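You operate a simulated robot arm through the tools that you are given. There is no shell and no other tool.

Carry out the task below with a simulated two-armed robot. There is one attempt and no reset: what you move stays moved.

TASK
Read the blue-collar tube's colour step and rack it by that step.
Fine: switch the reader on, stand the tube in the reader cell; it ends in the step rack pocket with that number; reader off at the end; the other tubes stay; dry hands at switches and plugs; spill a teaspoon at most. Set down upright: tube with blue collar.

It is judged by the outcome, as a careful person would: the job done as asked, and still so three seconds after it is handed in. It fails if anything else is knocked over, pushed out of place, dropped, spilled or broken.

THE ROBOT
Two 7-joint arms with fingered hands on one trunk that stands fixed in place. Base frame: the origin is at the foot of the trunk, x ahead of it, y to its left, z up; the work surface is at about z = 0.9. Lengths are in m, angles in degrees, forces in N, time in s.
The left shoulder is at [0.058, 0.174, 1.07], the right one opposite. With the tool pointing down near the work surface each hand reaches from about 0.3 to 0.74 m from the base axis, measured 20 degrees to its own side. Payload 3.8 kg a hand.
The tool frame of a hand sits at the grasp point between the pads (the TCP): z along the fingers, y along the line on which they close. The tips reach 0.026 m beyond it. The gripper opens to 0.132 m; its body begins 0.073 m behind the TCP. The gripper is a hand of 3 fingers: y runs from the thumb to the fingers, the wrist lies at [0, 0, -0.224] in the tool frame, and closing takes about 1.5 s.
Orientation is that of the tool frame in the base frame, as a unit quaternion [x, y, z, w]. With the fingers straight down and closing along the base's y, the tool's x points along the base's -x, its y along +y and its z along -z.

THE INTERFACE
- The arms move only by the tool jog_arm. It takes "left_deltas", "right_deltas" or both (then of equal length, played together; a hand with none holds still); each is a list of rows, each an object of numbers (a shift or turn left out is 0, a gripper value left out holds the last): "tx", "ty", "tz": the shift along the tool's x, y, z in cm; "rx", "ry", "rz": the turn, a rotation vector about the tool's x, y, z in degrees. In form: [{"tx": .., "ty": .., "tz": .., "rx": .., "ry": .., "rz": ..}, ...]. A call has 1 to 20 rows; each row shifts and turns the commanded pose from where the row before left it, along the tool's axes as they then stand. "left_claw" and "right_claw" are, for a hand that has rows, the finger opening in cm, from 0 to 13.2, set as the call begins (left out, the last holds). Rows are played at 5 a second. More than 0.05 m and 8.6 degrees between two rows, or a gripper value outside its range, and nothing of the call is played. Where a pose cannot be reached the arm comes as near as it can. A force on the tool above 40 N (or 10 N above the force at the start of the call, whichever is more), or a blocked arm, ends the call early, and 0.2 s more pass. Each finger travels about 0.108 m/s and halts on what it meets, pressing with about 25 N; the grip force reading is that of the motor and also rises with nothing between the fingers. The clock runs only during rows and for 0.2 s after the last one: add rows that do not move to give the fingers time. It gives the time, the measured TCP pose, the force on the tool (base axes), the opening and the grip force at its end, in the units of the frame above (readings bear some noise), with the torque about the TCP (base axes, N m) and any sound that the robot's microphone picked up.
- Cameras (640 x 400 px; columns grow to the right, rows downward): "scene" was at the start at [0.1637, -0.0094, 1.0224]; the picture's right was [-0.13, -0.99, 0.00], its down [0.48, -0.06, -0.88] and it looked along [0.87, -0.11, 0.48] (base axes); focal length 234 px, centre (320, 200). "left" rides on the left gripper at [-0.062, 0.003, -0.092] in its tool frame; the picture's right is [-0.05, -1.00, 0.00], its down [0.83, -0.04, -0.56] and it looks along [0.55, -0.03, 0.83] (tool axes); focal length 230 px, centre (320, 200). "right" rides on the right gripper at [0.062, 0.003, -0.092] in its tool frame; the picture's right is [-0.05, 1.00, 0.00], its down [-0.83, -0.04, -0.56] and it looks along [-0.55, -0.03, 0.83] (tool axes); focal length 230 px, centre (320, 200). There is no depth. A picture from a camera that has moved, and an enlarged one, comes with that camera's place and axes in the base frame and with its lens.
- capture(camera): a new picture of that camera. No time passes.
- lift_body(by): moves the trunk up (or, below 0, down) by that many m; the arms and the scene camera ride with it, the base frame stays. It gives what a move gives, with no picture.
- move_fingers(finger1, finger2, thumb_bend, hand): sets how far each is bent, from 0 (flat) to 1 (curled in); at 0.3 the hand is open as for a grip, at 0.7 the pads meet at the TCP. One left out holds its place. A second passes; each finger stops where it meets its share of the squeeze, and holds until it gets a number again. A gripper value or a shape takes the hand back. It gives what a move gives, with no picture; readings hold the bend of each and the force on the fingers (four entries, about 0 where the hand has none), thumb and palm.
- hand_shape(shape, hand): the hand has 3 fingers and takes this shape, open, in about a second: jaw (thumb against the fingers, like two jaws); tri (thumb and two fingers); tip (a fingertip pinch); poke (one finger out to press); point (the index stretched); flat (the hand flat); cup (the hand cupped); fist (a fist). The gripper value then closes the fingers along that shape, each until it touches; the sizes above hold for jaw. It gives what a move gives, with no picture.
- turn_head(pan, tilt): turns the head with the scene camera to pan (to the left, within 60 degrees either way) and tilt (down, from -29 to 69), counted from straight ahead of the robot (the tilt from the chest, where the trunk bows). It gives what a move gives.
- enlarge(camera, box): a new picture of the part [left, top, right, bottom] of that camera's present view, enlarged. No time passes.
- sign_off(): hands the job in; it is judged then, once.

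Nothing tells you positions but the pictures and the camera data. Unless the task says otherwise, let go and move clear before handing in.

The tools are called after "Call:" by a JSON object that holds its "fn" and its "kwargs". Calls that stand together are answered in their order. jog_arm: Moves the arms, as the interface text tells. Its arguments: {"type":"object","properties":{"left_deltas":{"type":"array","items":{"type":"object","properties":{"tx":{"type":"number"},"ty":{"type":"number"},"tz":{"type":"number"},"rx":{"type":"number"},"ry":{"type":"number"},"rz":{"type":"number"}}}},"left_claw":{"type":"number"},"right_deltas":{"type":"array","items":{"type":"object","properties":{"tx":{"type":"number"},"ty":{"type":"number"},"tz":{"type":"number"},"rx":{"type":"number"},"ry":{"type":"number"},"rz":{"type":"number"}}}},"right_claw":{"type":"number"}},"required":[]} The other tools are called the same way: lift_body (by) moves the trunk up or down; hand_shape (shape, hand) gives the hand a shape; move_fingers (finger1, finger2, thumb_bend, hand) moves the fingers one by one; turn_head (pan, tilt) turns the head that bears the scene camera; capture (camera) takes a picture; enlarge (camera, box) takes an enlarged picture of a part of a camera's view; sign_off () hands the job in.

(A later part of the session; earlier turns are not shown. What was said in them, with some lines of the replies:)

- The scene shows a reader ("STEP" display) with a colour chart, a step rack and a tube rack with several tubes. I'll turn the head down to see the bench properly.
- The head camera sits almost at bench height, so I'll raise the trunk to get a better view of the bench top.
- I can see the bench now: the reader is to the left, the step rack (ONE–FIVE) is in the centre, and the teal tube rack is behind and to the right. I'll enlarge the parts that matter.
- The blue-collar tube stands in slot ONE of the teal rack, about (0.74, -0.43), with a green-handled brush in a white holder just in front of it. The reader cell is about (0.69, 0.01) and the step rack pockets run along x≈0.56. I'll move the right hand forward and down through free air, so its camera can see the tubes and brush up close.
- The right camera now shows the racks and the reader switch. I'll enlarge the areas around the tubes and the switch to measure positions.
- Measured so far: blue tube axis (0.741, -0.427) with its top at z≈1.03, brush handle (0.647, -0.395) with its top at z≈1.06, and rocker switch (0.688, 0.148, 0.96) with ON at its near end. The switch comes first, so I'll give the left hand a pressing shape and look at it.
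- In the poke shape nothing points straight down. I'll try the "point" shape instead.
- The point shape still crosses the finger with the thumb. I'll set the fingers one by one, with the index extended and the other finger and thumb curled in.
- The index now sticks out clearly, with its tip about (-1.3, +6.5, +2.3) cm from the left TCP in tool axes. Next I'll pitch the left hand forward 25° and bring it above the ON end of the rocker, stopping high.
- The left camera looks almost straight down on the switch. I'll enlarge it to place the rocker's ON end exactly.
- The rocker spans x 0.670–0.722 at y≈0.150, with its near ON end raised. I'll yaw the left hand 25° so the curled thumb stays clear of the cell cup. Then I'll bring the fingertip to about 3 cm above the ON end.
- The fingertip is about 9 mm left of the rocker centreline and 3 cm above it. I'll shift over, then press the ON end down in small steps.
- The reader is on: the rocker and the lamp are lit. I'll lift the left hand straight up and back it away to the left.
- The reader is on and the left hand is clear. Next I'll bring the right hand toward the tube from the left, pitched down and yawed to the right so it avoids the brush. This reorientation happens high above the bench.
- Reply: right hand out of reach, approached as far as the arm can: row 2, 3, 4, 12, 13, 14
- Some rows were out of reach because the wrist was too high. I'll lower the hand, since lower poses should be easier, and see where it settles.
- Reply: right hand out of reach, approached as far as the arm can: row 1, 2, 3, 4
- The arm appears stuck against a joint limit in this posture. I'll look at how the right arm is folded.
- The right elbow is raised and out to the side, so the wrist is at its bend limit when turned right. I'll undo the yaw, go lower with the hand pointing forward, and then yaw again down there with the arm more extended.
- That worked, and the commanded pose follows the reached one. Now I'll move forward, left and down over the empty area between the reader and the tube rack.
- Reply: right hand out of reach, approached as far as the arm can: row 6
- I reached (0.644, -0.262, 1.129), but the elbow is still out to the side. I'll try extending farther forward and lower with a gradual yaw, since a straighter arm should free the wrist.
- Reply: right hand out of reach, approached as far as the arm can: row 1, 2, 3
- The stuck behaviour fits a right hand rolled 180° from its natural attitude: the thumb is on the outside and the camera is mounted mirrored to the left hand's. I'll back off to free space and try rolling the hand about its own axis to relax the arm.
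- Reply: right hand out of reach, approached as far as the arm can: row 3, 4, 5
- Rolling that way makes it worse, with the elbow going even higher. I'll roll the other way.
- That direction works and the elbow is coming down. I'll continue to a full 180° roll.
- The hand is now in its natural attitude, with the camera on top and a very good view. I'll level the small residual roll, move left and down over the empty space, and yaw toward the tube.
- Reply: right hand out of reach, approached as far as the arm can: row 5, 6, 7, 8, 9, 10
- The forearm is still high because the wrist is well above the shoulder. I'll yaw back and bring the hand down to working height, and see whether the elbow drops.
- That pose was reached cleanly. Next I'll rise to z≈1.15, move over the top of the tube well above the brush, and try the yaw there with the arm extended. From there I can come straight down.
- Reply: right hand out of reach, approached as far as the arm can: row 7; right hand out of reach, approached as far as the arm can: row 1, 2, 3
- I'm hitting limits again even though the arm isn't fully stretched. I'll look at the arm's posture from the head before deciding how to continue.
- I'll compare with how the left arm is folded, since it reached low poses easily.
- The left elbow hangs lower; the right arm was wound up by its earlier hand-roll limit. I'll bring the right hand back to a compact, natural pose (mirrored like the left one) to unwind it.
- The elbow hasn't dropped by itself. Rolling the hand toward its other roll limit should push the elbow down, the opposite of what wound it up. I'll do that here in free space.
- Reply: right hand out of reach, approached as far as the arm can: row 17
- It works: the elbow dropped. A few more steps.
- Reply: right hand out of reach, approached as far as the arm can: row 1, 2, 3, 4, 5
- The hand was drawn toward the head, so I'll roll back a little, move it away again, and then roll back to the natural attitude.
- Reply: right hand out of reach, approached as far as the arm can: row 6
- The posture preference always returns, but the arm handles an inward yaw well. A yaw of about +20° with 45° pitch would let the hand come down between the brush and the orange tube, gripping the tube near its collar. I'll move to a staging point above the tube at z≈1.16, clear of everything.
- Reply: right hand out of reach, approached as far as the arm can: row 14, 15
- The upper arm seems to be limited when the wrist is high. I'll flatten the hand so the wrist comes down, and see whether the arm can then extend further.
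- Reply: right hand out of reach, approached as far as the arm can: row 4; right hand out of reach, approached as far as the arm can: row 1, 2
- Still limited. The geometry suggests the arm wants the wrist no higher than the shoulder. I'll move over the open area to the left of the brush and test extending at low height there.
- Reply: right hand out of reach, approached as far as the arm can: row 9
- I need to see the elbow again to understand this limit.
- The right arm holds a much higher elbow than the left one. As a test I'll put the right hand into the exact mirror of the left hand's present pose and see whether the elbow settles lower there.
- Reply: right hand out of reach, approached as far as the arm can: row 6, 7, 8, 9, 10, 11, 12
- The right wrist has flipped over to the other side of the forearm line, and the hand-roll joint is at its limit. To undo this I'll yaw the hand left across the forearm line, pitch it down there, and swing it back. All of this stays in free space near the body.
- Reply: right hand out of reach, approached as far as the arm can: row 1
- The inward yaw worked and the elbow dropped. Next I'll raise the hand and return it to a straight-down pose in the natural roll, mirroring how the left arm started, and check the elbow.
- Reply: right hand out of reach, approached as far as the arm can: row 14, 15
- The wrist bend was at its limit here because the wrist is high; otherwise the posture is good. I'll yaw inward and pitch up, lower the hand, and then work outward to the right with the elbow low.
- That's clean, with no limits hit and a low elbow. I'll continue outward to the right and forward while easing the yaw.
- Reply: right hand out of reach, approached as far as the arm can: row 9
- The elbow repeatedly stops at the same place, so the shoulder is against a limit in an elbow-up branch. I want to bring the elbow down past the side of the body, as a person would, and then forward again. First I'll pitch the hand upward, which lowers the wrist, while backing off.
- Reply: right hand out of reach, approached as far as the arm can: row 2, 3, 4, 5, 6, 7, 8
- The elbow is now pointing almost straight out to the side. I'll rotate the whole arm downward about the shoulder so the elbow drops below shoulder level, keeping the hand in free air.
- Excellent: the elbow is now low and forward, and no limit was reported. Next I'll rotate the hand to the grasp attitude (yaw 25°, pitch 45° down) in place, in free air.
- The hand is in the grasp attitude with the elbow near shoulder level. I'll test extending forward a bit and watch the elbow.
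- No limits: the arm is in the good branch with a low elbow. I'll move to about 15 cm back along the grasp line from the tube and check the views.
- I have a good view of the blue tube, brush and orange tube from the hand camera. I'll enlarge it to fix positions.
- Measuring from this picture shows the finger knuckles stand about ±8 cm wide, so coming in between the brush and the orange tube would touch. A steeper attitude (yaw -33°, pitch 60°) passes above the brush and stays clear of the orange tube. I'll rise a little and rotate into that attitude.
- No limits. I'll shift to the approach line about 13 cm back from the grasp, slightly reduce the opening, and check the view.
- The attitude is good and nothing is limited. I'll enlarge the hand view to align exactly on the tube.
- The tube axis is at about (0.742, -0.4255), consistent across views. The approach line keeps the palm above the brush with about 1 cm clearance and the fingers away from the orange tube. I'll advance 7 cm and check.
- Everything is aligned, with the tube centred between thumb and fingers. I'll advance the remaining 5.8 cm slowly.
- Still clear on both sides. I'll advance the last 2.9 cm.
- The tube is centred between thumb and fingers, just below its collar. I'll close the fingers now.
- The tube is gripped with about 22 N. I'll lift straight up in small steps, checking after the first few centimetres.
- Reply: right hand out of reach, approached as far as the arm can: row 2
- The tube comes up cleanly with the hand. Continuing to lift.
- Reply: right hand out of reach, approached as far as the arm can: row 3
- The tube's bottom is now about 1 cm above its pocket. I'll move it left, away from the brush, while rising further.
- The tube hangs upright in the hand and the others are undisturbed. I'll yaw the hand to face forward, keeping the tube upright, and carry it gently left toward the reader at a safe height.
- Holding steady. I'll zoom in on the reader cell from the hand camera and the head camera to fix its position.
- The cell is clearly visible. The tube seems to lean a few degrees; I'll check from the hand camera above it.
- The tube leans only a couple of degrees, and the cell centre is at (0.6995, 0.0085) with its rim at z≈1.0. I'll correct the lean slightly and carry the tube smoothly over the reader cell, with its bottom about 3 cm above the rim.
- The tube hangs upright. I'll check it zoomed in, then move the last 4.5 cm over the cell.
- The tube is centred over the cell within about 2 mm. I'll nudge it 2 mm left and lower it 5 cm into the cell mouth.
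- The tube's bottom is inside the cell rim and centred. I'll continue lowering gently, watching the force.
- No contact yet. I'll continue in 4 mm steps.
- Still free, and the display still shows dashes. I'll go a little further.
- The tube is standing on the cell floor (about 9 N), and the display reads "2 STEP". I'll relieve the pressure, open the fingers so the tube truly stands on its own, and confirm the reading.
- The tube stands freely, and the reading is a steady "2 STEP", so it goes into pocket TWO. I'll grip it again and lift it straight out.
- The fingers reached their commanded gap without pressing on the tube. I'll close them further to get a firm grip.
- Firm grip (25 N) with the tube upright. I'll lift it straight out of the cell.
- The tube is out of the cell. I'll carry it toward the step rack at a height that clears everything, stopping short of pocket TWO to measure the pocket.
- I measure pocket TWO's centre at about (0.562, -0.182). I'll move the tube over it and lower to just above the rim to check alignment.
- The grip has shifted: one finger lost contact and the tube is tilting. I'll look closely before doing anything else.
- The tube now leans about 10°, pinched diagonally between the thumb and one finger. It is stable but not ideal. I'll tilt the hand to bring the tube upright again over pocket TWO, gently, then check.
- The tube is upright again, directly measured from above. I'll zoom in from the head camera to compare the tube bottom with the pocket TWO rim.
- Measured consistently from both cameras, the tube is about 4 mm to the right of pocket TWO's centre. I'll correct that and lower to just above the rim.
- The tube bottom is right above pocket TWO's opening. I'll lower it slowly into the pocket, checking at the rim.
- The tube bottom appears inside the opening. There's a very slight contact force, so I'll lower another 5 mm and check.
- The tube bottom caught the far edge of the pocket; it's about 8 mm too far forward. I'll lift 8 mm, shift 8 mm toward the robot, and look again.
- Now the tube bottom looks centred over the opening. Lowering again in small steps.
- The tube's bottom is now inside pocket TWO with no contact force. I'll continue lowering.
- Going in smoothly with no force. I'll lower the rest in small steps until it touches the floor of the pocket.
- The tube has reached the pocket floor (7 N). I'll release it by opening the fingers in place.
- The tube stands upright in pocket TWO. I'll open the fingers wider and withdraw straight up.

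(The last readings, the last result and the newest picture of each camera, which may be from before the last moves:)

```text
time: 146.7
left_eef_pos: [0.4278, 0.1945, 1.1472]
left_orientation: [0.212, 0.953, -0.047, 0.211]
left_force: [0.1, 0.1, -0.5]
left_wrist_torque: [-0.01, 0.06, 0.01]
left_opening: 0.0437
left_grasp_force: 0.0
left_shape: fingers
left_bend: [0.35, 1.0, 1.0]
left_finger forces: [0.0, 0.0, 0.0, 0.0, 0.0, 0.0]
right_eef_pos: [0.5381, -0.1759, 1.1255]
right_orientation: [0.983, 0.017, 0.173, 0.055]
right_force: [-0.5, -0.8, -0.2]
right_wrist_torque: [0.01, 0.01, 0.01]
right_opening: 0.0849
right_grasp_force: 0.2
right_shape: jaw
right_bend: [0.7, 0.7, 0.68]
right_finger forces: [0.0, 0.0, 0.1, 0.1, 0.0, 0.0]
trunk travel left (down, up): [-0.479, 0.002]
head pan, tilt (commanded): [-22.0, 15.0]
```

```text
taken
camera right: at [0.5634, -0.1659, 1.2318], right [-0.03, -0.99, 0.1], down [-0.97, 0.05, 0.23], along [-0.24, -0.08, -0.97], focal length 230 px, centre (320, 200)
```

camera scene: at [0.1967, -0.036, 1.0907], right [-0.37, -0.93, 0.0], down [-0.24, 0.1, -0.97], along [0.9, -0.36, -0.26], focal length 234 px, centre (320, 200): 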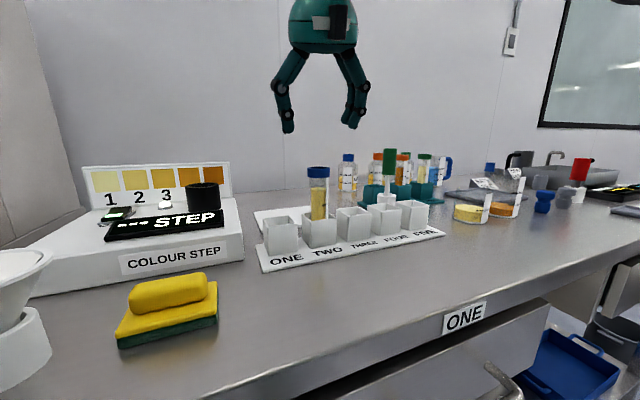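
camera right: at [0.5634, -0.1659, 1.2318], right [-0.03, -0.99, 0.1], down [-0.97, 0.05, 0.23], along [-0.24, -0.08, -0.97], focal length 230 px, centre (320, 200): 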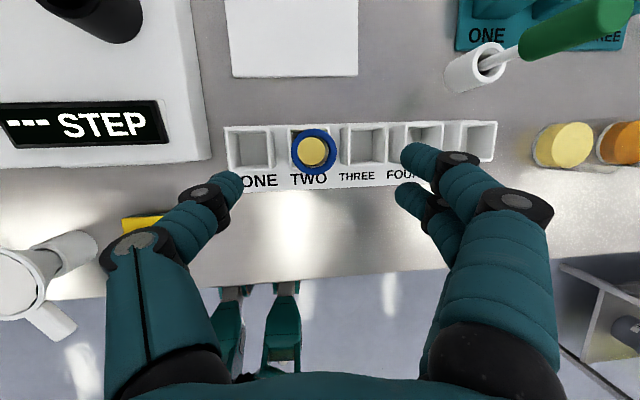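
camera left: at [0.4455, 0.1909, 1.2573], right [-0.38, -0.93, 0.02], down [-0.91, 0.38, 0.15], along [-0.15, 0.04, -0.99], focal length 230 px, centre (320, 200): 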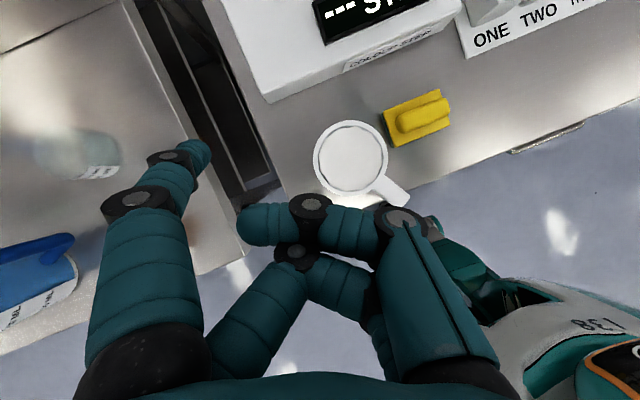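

The tube is racked in TWO and the right hand is clear. Now the left hand, which has stayed dry, goes back to the switch to press the far (OFF) end. First I'll hover above it and check.

Call:
{"fn": "jog_arm", "kwargs": {"left_deltas": [{"tx": -3.5, "ty": 0.25, "tz": 2.56}, {"tx": -3.5, "ty": 0.25, "tz": 2.56}, {"tx": -3.5, "ty": 0.25, "tz": 2.56}, {"tx": -3.5, "ty": 0.25, "tz": 2.56}, {"tx": -3.5, "ty": 0.25, "tz": 2.56}, {"tx": -3.5, "ty": 0.25, "tz": 2.56}, {}]}}

Call:
{"fn": "turn_head", "kwargs": {"pan": 0, "tilt": 15}}

Call:
{"fn": "capture", "kwargs": {"camera": "left"}}

Call:
{"fn": "capture", "kwargs": {"camera": "scene"}}

```text
time: 148.2
left_eef_pos: [0.6695, 0.0959, 1.0962]
left_orientation: [0.211, 0.953, -0.046, 0.212]
left_force: [-1.2, 0.0, 0.1]
left_wrist_torque: [-0.05, 0.02, 0.01]
left_opening: 0.0437
left_grasp_force: 0.2
left_shape: fingers
left_bend: [0.35, 1.0, 1.0]
left_finger forces: [0.0, 0.0, 0.1, 0.1, 0.0, 0.0]
right_eef_pos: [0.5375, -0.1743, 1.1261]
right_orientation: [0.983, 0.018, 0.175, 0.055]
right_force: [0.4, 0.4, 1.4]
right_wrist_torque: [0.02, -0.04, -0.01]
right_opening: 0.0846
right_grasp_force: 0.0
right_shape: jaw
right_bend: [0.7, 0.7, 0.68]
right_finger forces: [0.1, 0.1, 0.0, 0.1, 0.0, 0.0]
trunk travel left (down, up): [-0.479, 0.002]
head pan, tilt (commanded): [-22.0, 15.0]
```

```text
time: 149.1
left_eef_pos: [0.6696, 0.0946, 1.0951]
left_orientation: [0.211, 0.953, -0.047, 0.212]
left_force: [0.0, 0.3, -0.8]
left_wrist_torque: [-0.02, 0.0, -0.04]
left_opening: 0.0439
left_grasp_force: 0.1
left_shape: fingers
left_bend: [0.35, 1.0, 1.0]
left_finger forces: [0.0, 0.0, 0.1, 0.0, 0.1, 0.0]
right_eef_pos: [0.5381, -0.1755, 1.1245]
right_orientation: [0.983, 0.018, 0.173, 0.055]
right_force: [0.4, 0.5, -0.6]
right_wrist_torque: [-0.02, 0.0, 0.01]
right_opening: 0.0845
right_grasp_force: 0.1
right_shape: jaw
right_bend: [0.7, 0.7, 0.68]
right_finger forces: [0.0, 0.0, 0.0, 0.0, 0.1, 0.0]
trunk travel left (down, up): [-0.479, 0.002]
head pan, tilt (commanded): [0.0, 15.0]
```

```text
taken
camera left: at [0.6865, 0.0922, 1.2045], right [-0.38, -0.93, 0.02], down [-0.91, 0.38, 0.15], along [-0.15, 0.04, -0.99], focal length 230 px, centre (320, 200)
```

left: 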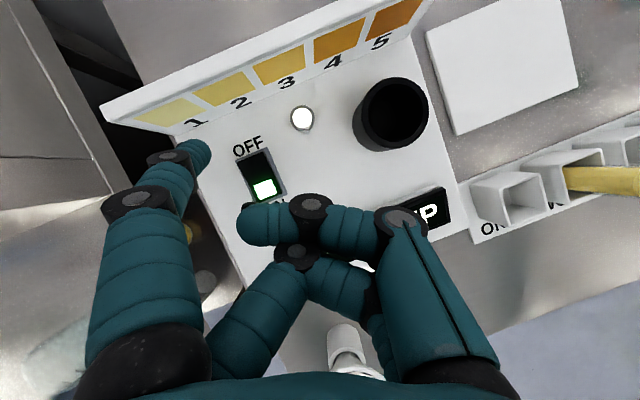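

```text
taken
camera scene: at [0.2034, -0.0009, 1.0908], right [0.0, -1.0, 0.0], down [-0.26, 0.0, -0.97], along [0.97, 0.0, -0.26], focal length 234 px, centre (320, 200)
```

scene: 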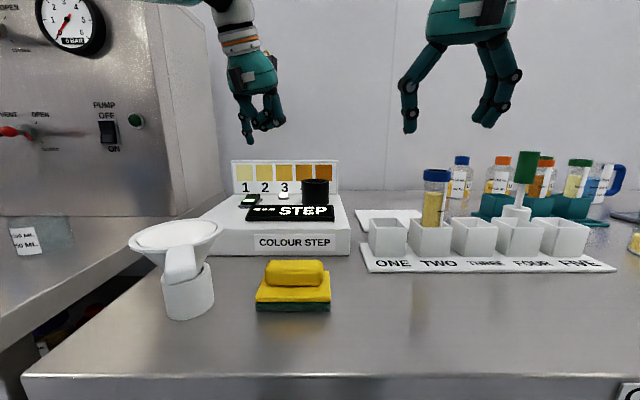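

I can see the switch from above: the ON end is lit and pressed, and the OFF end is the far one. I'll enlarge to place the OFF end.

Call:
{"fn": "enlarge", "kwargs": {"camera": "left", "box": [180, 100, 340, 240]}}

```text
2.86 times, centred on (260, 170) of left
camera zoom: at [0.6865, 0.0922, 1.2045], right [-0.38, -0.93, 0.02], down [-0.91, 0.38, 0.15], along [-0.15, 0.04, -0.99], focal length 657 px, centre (491, 286)
```

zoom: 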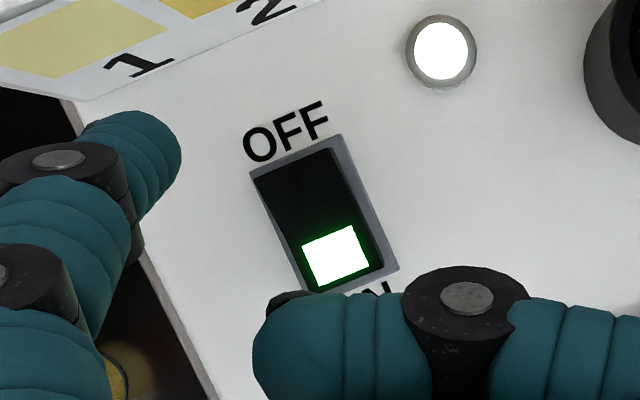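

The OFF end is at about (0.710, 0.147). I'll bring the fingertip over it and press down in small steps.

Call:
{"fn": "jog_arm", "kwargs": {"left_deltas": [{"tx": 0.99, "ty": -0.02, "tz": 1.74}, {"tx": 0.99, "ty": -0.02, "tz": 1.74}, {"tx": 0.99, "ty": -0.02, "tz": 1.74}, {"tx": 0.99, "ty": -0.02, "tz": 1.74}, {}]}}

Call:
{"fn": "capture", "kwargs": {"camera": "left"}}

Call:
{"fn": "enlarge", "kwargs": {"camera": "scene", "box": [200, 80, 360, 240]}}

```text
time: 150.3
left_eef_pos: [0.663, 0.1007, 1.0151]
left_orientation: [0.212, 0.953, -0.046, 0.212]
left_force: [-0.9, 0.5, 0.0]
left_wrist_torque: [0.0, 0.0, 0.01]
left_opening: 0.044
left_grasp_force: 0.0
left_shape: fingers
left_bend: [0.35, 1.0, 1.0]
left_finger forces: [0.0, 0.1, 0.1, 0.0, 0.1, 0.2]
right_eef_pos: [0.5391, -0.1756, 1.1256]
right_orientation: [0.983, 0.017, 0.173, 0.055]
right_force: [-0.8, -0.2, 0.4]
right_wrist_torque: [0.01, 0.0, -0.03]
right_opening: 0.0845
right_grasp_force: 0.1
right_shape: jaw
right_bend: [0.7, 0.7, 0.68]
right_finger forces: [0.0, 0.0, 0.0, 0.0, 0.0, 0.0]
trunk travel left (down, up): [-0.479, 0.002]
head pan, tilt (commanded): [0.0, 15.0]
```

```text
taken
camera left: at [0.6809, 0.0974, 1.1246], right [-0.38, -0.93, 0.02], down [-0.91, 0.38, 0.15], along [-0.15, 0.04, -0.99], focal length 230 px, centre (320, 200)
```

left: 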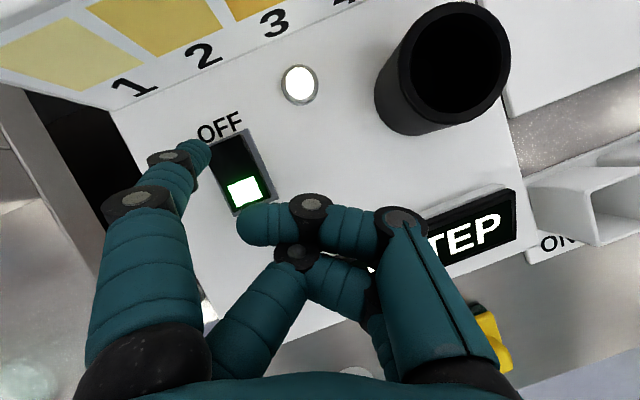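

```text
2.50 times, centred on (280, 160) of scene
camera zoom: at [0.2033, -0.001, 1.0909], right [0.0, -1.0, 0.0], down [-0.26, 0.0, -0.97], along [0.97, 0.0, -0.26], focal length 586 px, centre (420, 300)
```

zoom: 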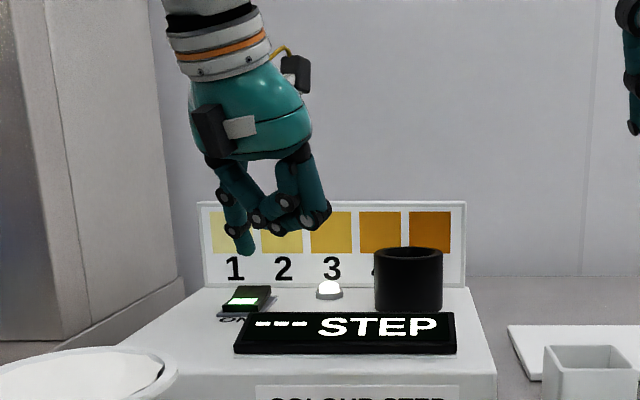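

The fingertip is 4 mm left of the rocker's centreline and 3 cm above it. I'll correct that and press.

Call:
{"fn": "jog_arm", "kwargs": {"left_deltas": [{"tx": 0.28, "ty": -0.36, "tz": 1.2}, {"tx": 0.254, "tz": 0.543}, {"tx": 0.254, "tz": 0.543}, {"tx": 0.17, "tz": 0.36}, {"tx": 0.17, "tz": 0.36}]}}

Call:
{"fn": "capture", "kwargs": {"camera": "left"}}

Call:
{"fn": "enlarge", "kwargs": {"camera": "scene", "box": [200, 80, 360, 240]}}

```text
time: 151.5
left_eef_pos: [0.6646, 0.0972, 0.9823]
left_orientation: [0.212, 0.953, -0.047, 0.211]
left_force: [0.1, -0.9, -0.1]
left_wrist_torque: [0.01, -0.03, -0.01]
left_opening: 0.044
left_grasp_force: 0.1
left_shape: fingers
left_bend: [0.35, 1.0, 1.0]
left_finger forces: [0.5, 0.0, 0.1, 0.1, 0.0, 0.0]
right_eef_pos: [0.5383, -0.1751, 1.1245]
right_orientation: [0.983, 0.018, 0.173, 0.054]
right_force: [-0.6, 0.0, 0.4]
right_wrist_torque: [0.03, -0.01, -0.03]
right_opening: 0.0845
right_grasp_force: 0.0
right_shape: jaw
right_bend: [0.7, 0.7, 0.68]
right_finger forces: [0.1, 0.0, 0.0, 0.1, 0.0, 0.0]
trunk travel left (down, up): [-0.479, 0.002]
head pan, tilt (commanded): [0.0, 15.0]
```

```text
taken
camera left: at [0.6814, 0.0938, 1.0921], right [-0.38, -0.93, 0.02], down [-0.91, 0.38, 0.15], along [-0.15, 0.04, -0.99], focal length 230 px, centre (320, 200)
```

left: 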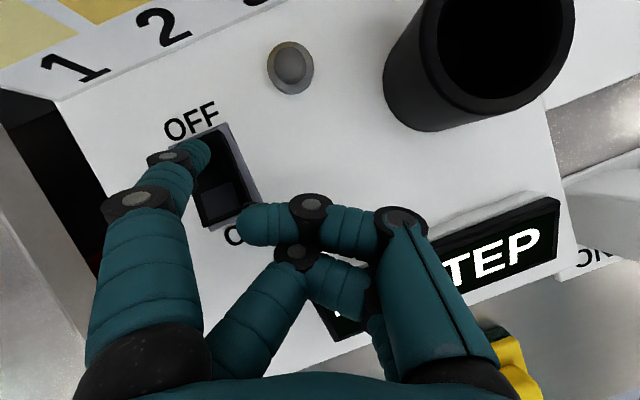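

```text
2.50 times, centred on (280, 160) of scene
camera zoom: at [0.2034, -0.0009, 1.0907], right [0.0, -1.0, 0.0], down [-0.26, 0.0, -0.97], along [0.97, 0.0, -0.26], focal length 586 px, centre (420, 300)
```

zoom: 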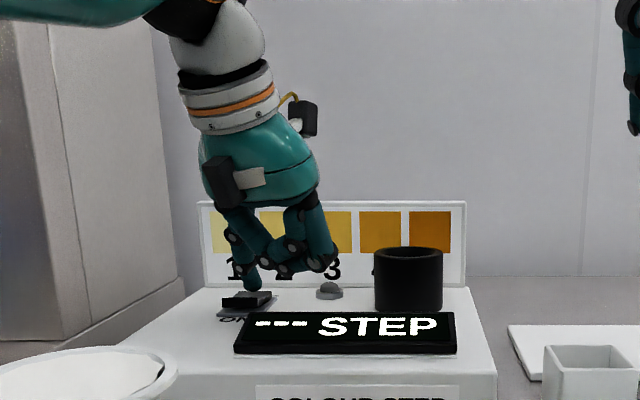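

The reader is off: lamp and rocker are dark. I'll retreat the left hand up and back, and raise the right hand clear too.

Call:
{"fn": "jog_arm", "kwargs": {"left_deltas": [{"tx": -0.42, "tz": -0.91}, {"tx": -1.06, "tz": -2.27}, {"tx": -1.06, "tz": -2.27}, {"tx": -1.06, "tz": -2.27}, {"tx": -1.06, "tz": -2.27}, {"tx": 3.6, "ty": 0.0, "tz": -2.6}, {"tx": 3.6, "ty": 0.0, "tz": -2.6}, {"tx": 3.6, "ty": 0.0, "tz": -2.6}, {"tx": 3.6, "ty": 0.0, "tz": -2.6}, {"tx": 3.6, "ty": 0.0, "tz": -2.6}, {}], "right_deltas": [{"tx": 0.67, "ty": 0.228, "tz": -1.87}, {"tx": 0.67, "ty": 0.228, "tz": -1.87}, {"tx": 0.67, "ty": 0.228, "tz": -1.87}, {"tx": -2.35, "ty": -0.04, "tz": -0.85}, {"tx": -2.35, "ty": -0.04, "tz": -0.85}, {"tx": -2.35, "ty": -0.04, "tz": -0.85}, {}, {}, {}, {}, {}]}}

Call:
{"fn": "capture", "kwargs": {"camera": "scene"}}

Call:
{"fn": "capture", "kwargs": {"camera": "right"}}

```text
time: 153.9
left_eef_pos: [0.4682, 0.1885, 1.1332]
left_orientation: [0.211, 0.953, -0.047, 0.21]
left_force: [-0.3, 0.0, 0.3]
left_wrist_torque: [-0.04, 0.0, 0.0]
left_opening: 0.0439
left_grasp_force: 0.0
left_shape: fingers
left_bend: [0.35, 1.0, 1.0]
left_finger forces: [0.1, 0.0, 0.1, 0.1, 0.0, 0.1]
right_eef_pos: [0.4644, -0.175, 1.1849]
right_orientation: [0.983, 0.017, 0.173, 0.054]
right_force: [-1.0, -0.1, -0.4]
right_wrist_torque: [-0.01, 0.04, -0.02]
right_opening: 0.0848
right_grasp_force: 0.0
right_shape: jaw
right_bend: [0.7, 0.7, 0.68]
right_finger forces: [0.0, 0.0, 0.0, 0.0, 0.1, 0.0]
trunk travel left (down, up): [-0.479, 0.002]
head pan, tilt (commanded): [0.0, 15.0]
```

```text
taken
camera scene: at [0.2038, -0.0012, 1.0906], right [0.0, -1.0, 0.0], down [-0.26, 0.0, -0.97], along [0.97, 0.0, -0.26], focal length 234 px, centre (320, 200)
```

scene: 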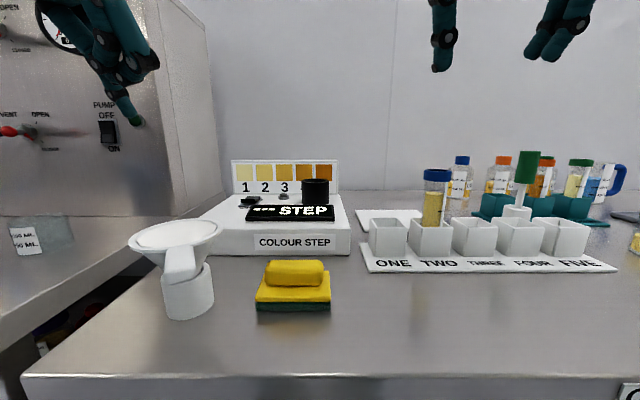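

```text
taken
camera right: at [0.4893, -0.1648, 1.2915], right [-0.03, -0.99, 0.1], down [-0.97, 0.05, 0.23], along [-0.24, -0.08, -0.97], focal length 230 px, centre (320, 200)
```

right: 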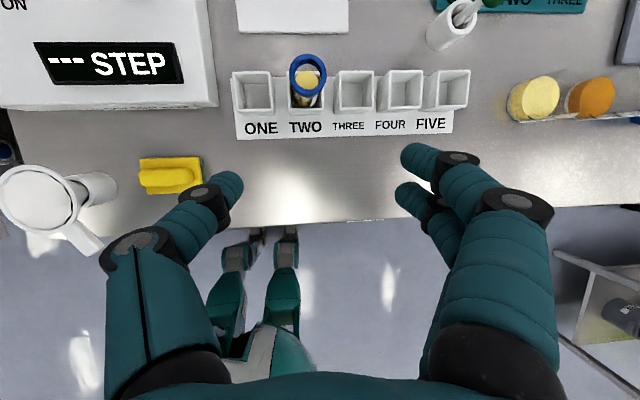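

Both hands are clear. One last close look at the reader, the racked tube and the other items before handing in.

Call:
{"fn": "enlarge", "kwargs": {"camera": "scene", "box": [200, 140, 360, 260]}}

Call:
{"fn": "enlarge", "kwargs": {"camera": "scene", "box": [350, 130, 640, 280]}}

```text
3.33 times, centred on (280, 200) of scene
camera zoom: at [0.2038, -0.0012, 1.0906], right [0.0, -1.0, 0.0], down [-0.26, 0.0, -0.97], along [0.97, 0.0, -0.26], focal length 781 px, centre (453, 200)
```

zoom: 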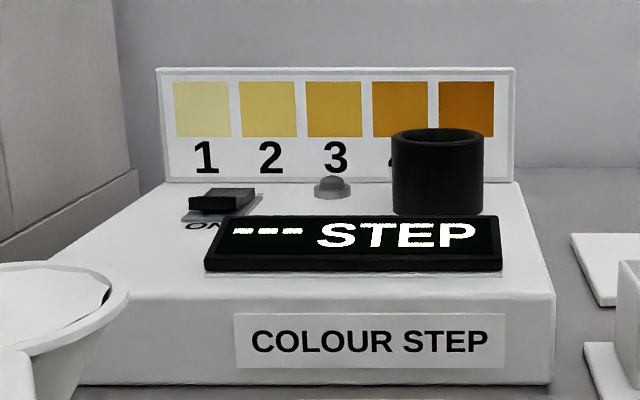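

```text
2.21 times, centred on (495, 205) of scene
camera zoom: at [0.2038, -0.0012, 1.0906], right [0.0, -1.0, 0.0], down [-0.26, 0.0, -0.97], along [0.97, 0.0, -0.26], focal length 517 px, centre (-66, 189)
```

zoom: 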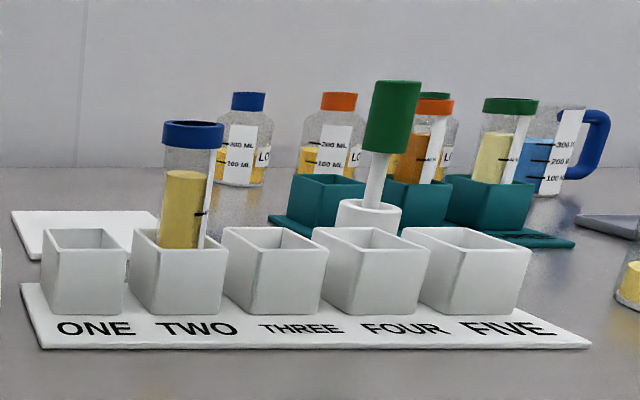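

The blue-collar tube stands upright in pocket TWO and the reader is off, with its lamp and rocker dark. The orange and green tubes and the brush are where they were, nothing is spilled, and both hands are clear, so I'm handing in.

Call:
{"fn": "sign_off", "kwargs": {}}

```text
The job is handed in.
```

The blue-collar tube read step 2 on the reader. It now stands upright in the step rack's pocket TWO.

- **Reader:** I switched it on, stood the tube in the cell and released it. The display held "2 STEP". I switched it off at the end, and its lamp and rocker are dark.
- **Switch:** only the left hand pressed it. That hand never touched the tube.
- **Other items:** the orange and green tubes and the brush look to be where they started.
- **Grip slip:** on the way to the rack the tube slipped in the grip and leaned about 10°. I brought it upright again before lowering it. No spill was visible.
- **Rim contact:** the tube bottom first caught the far rim of pocket TWO, pressing at about 18 N. I lifted it, moved it about 8 mm and lowered it in. The rack did not appear to move.
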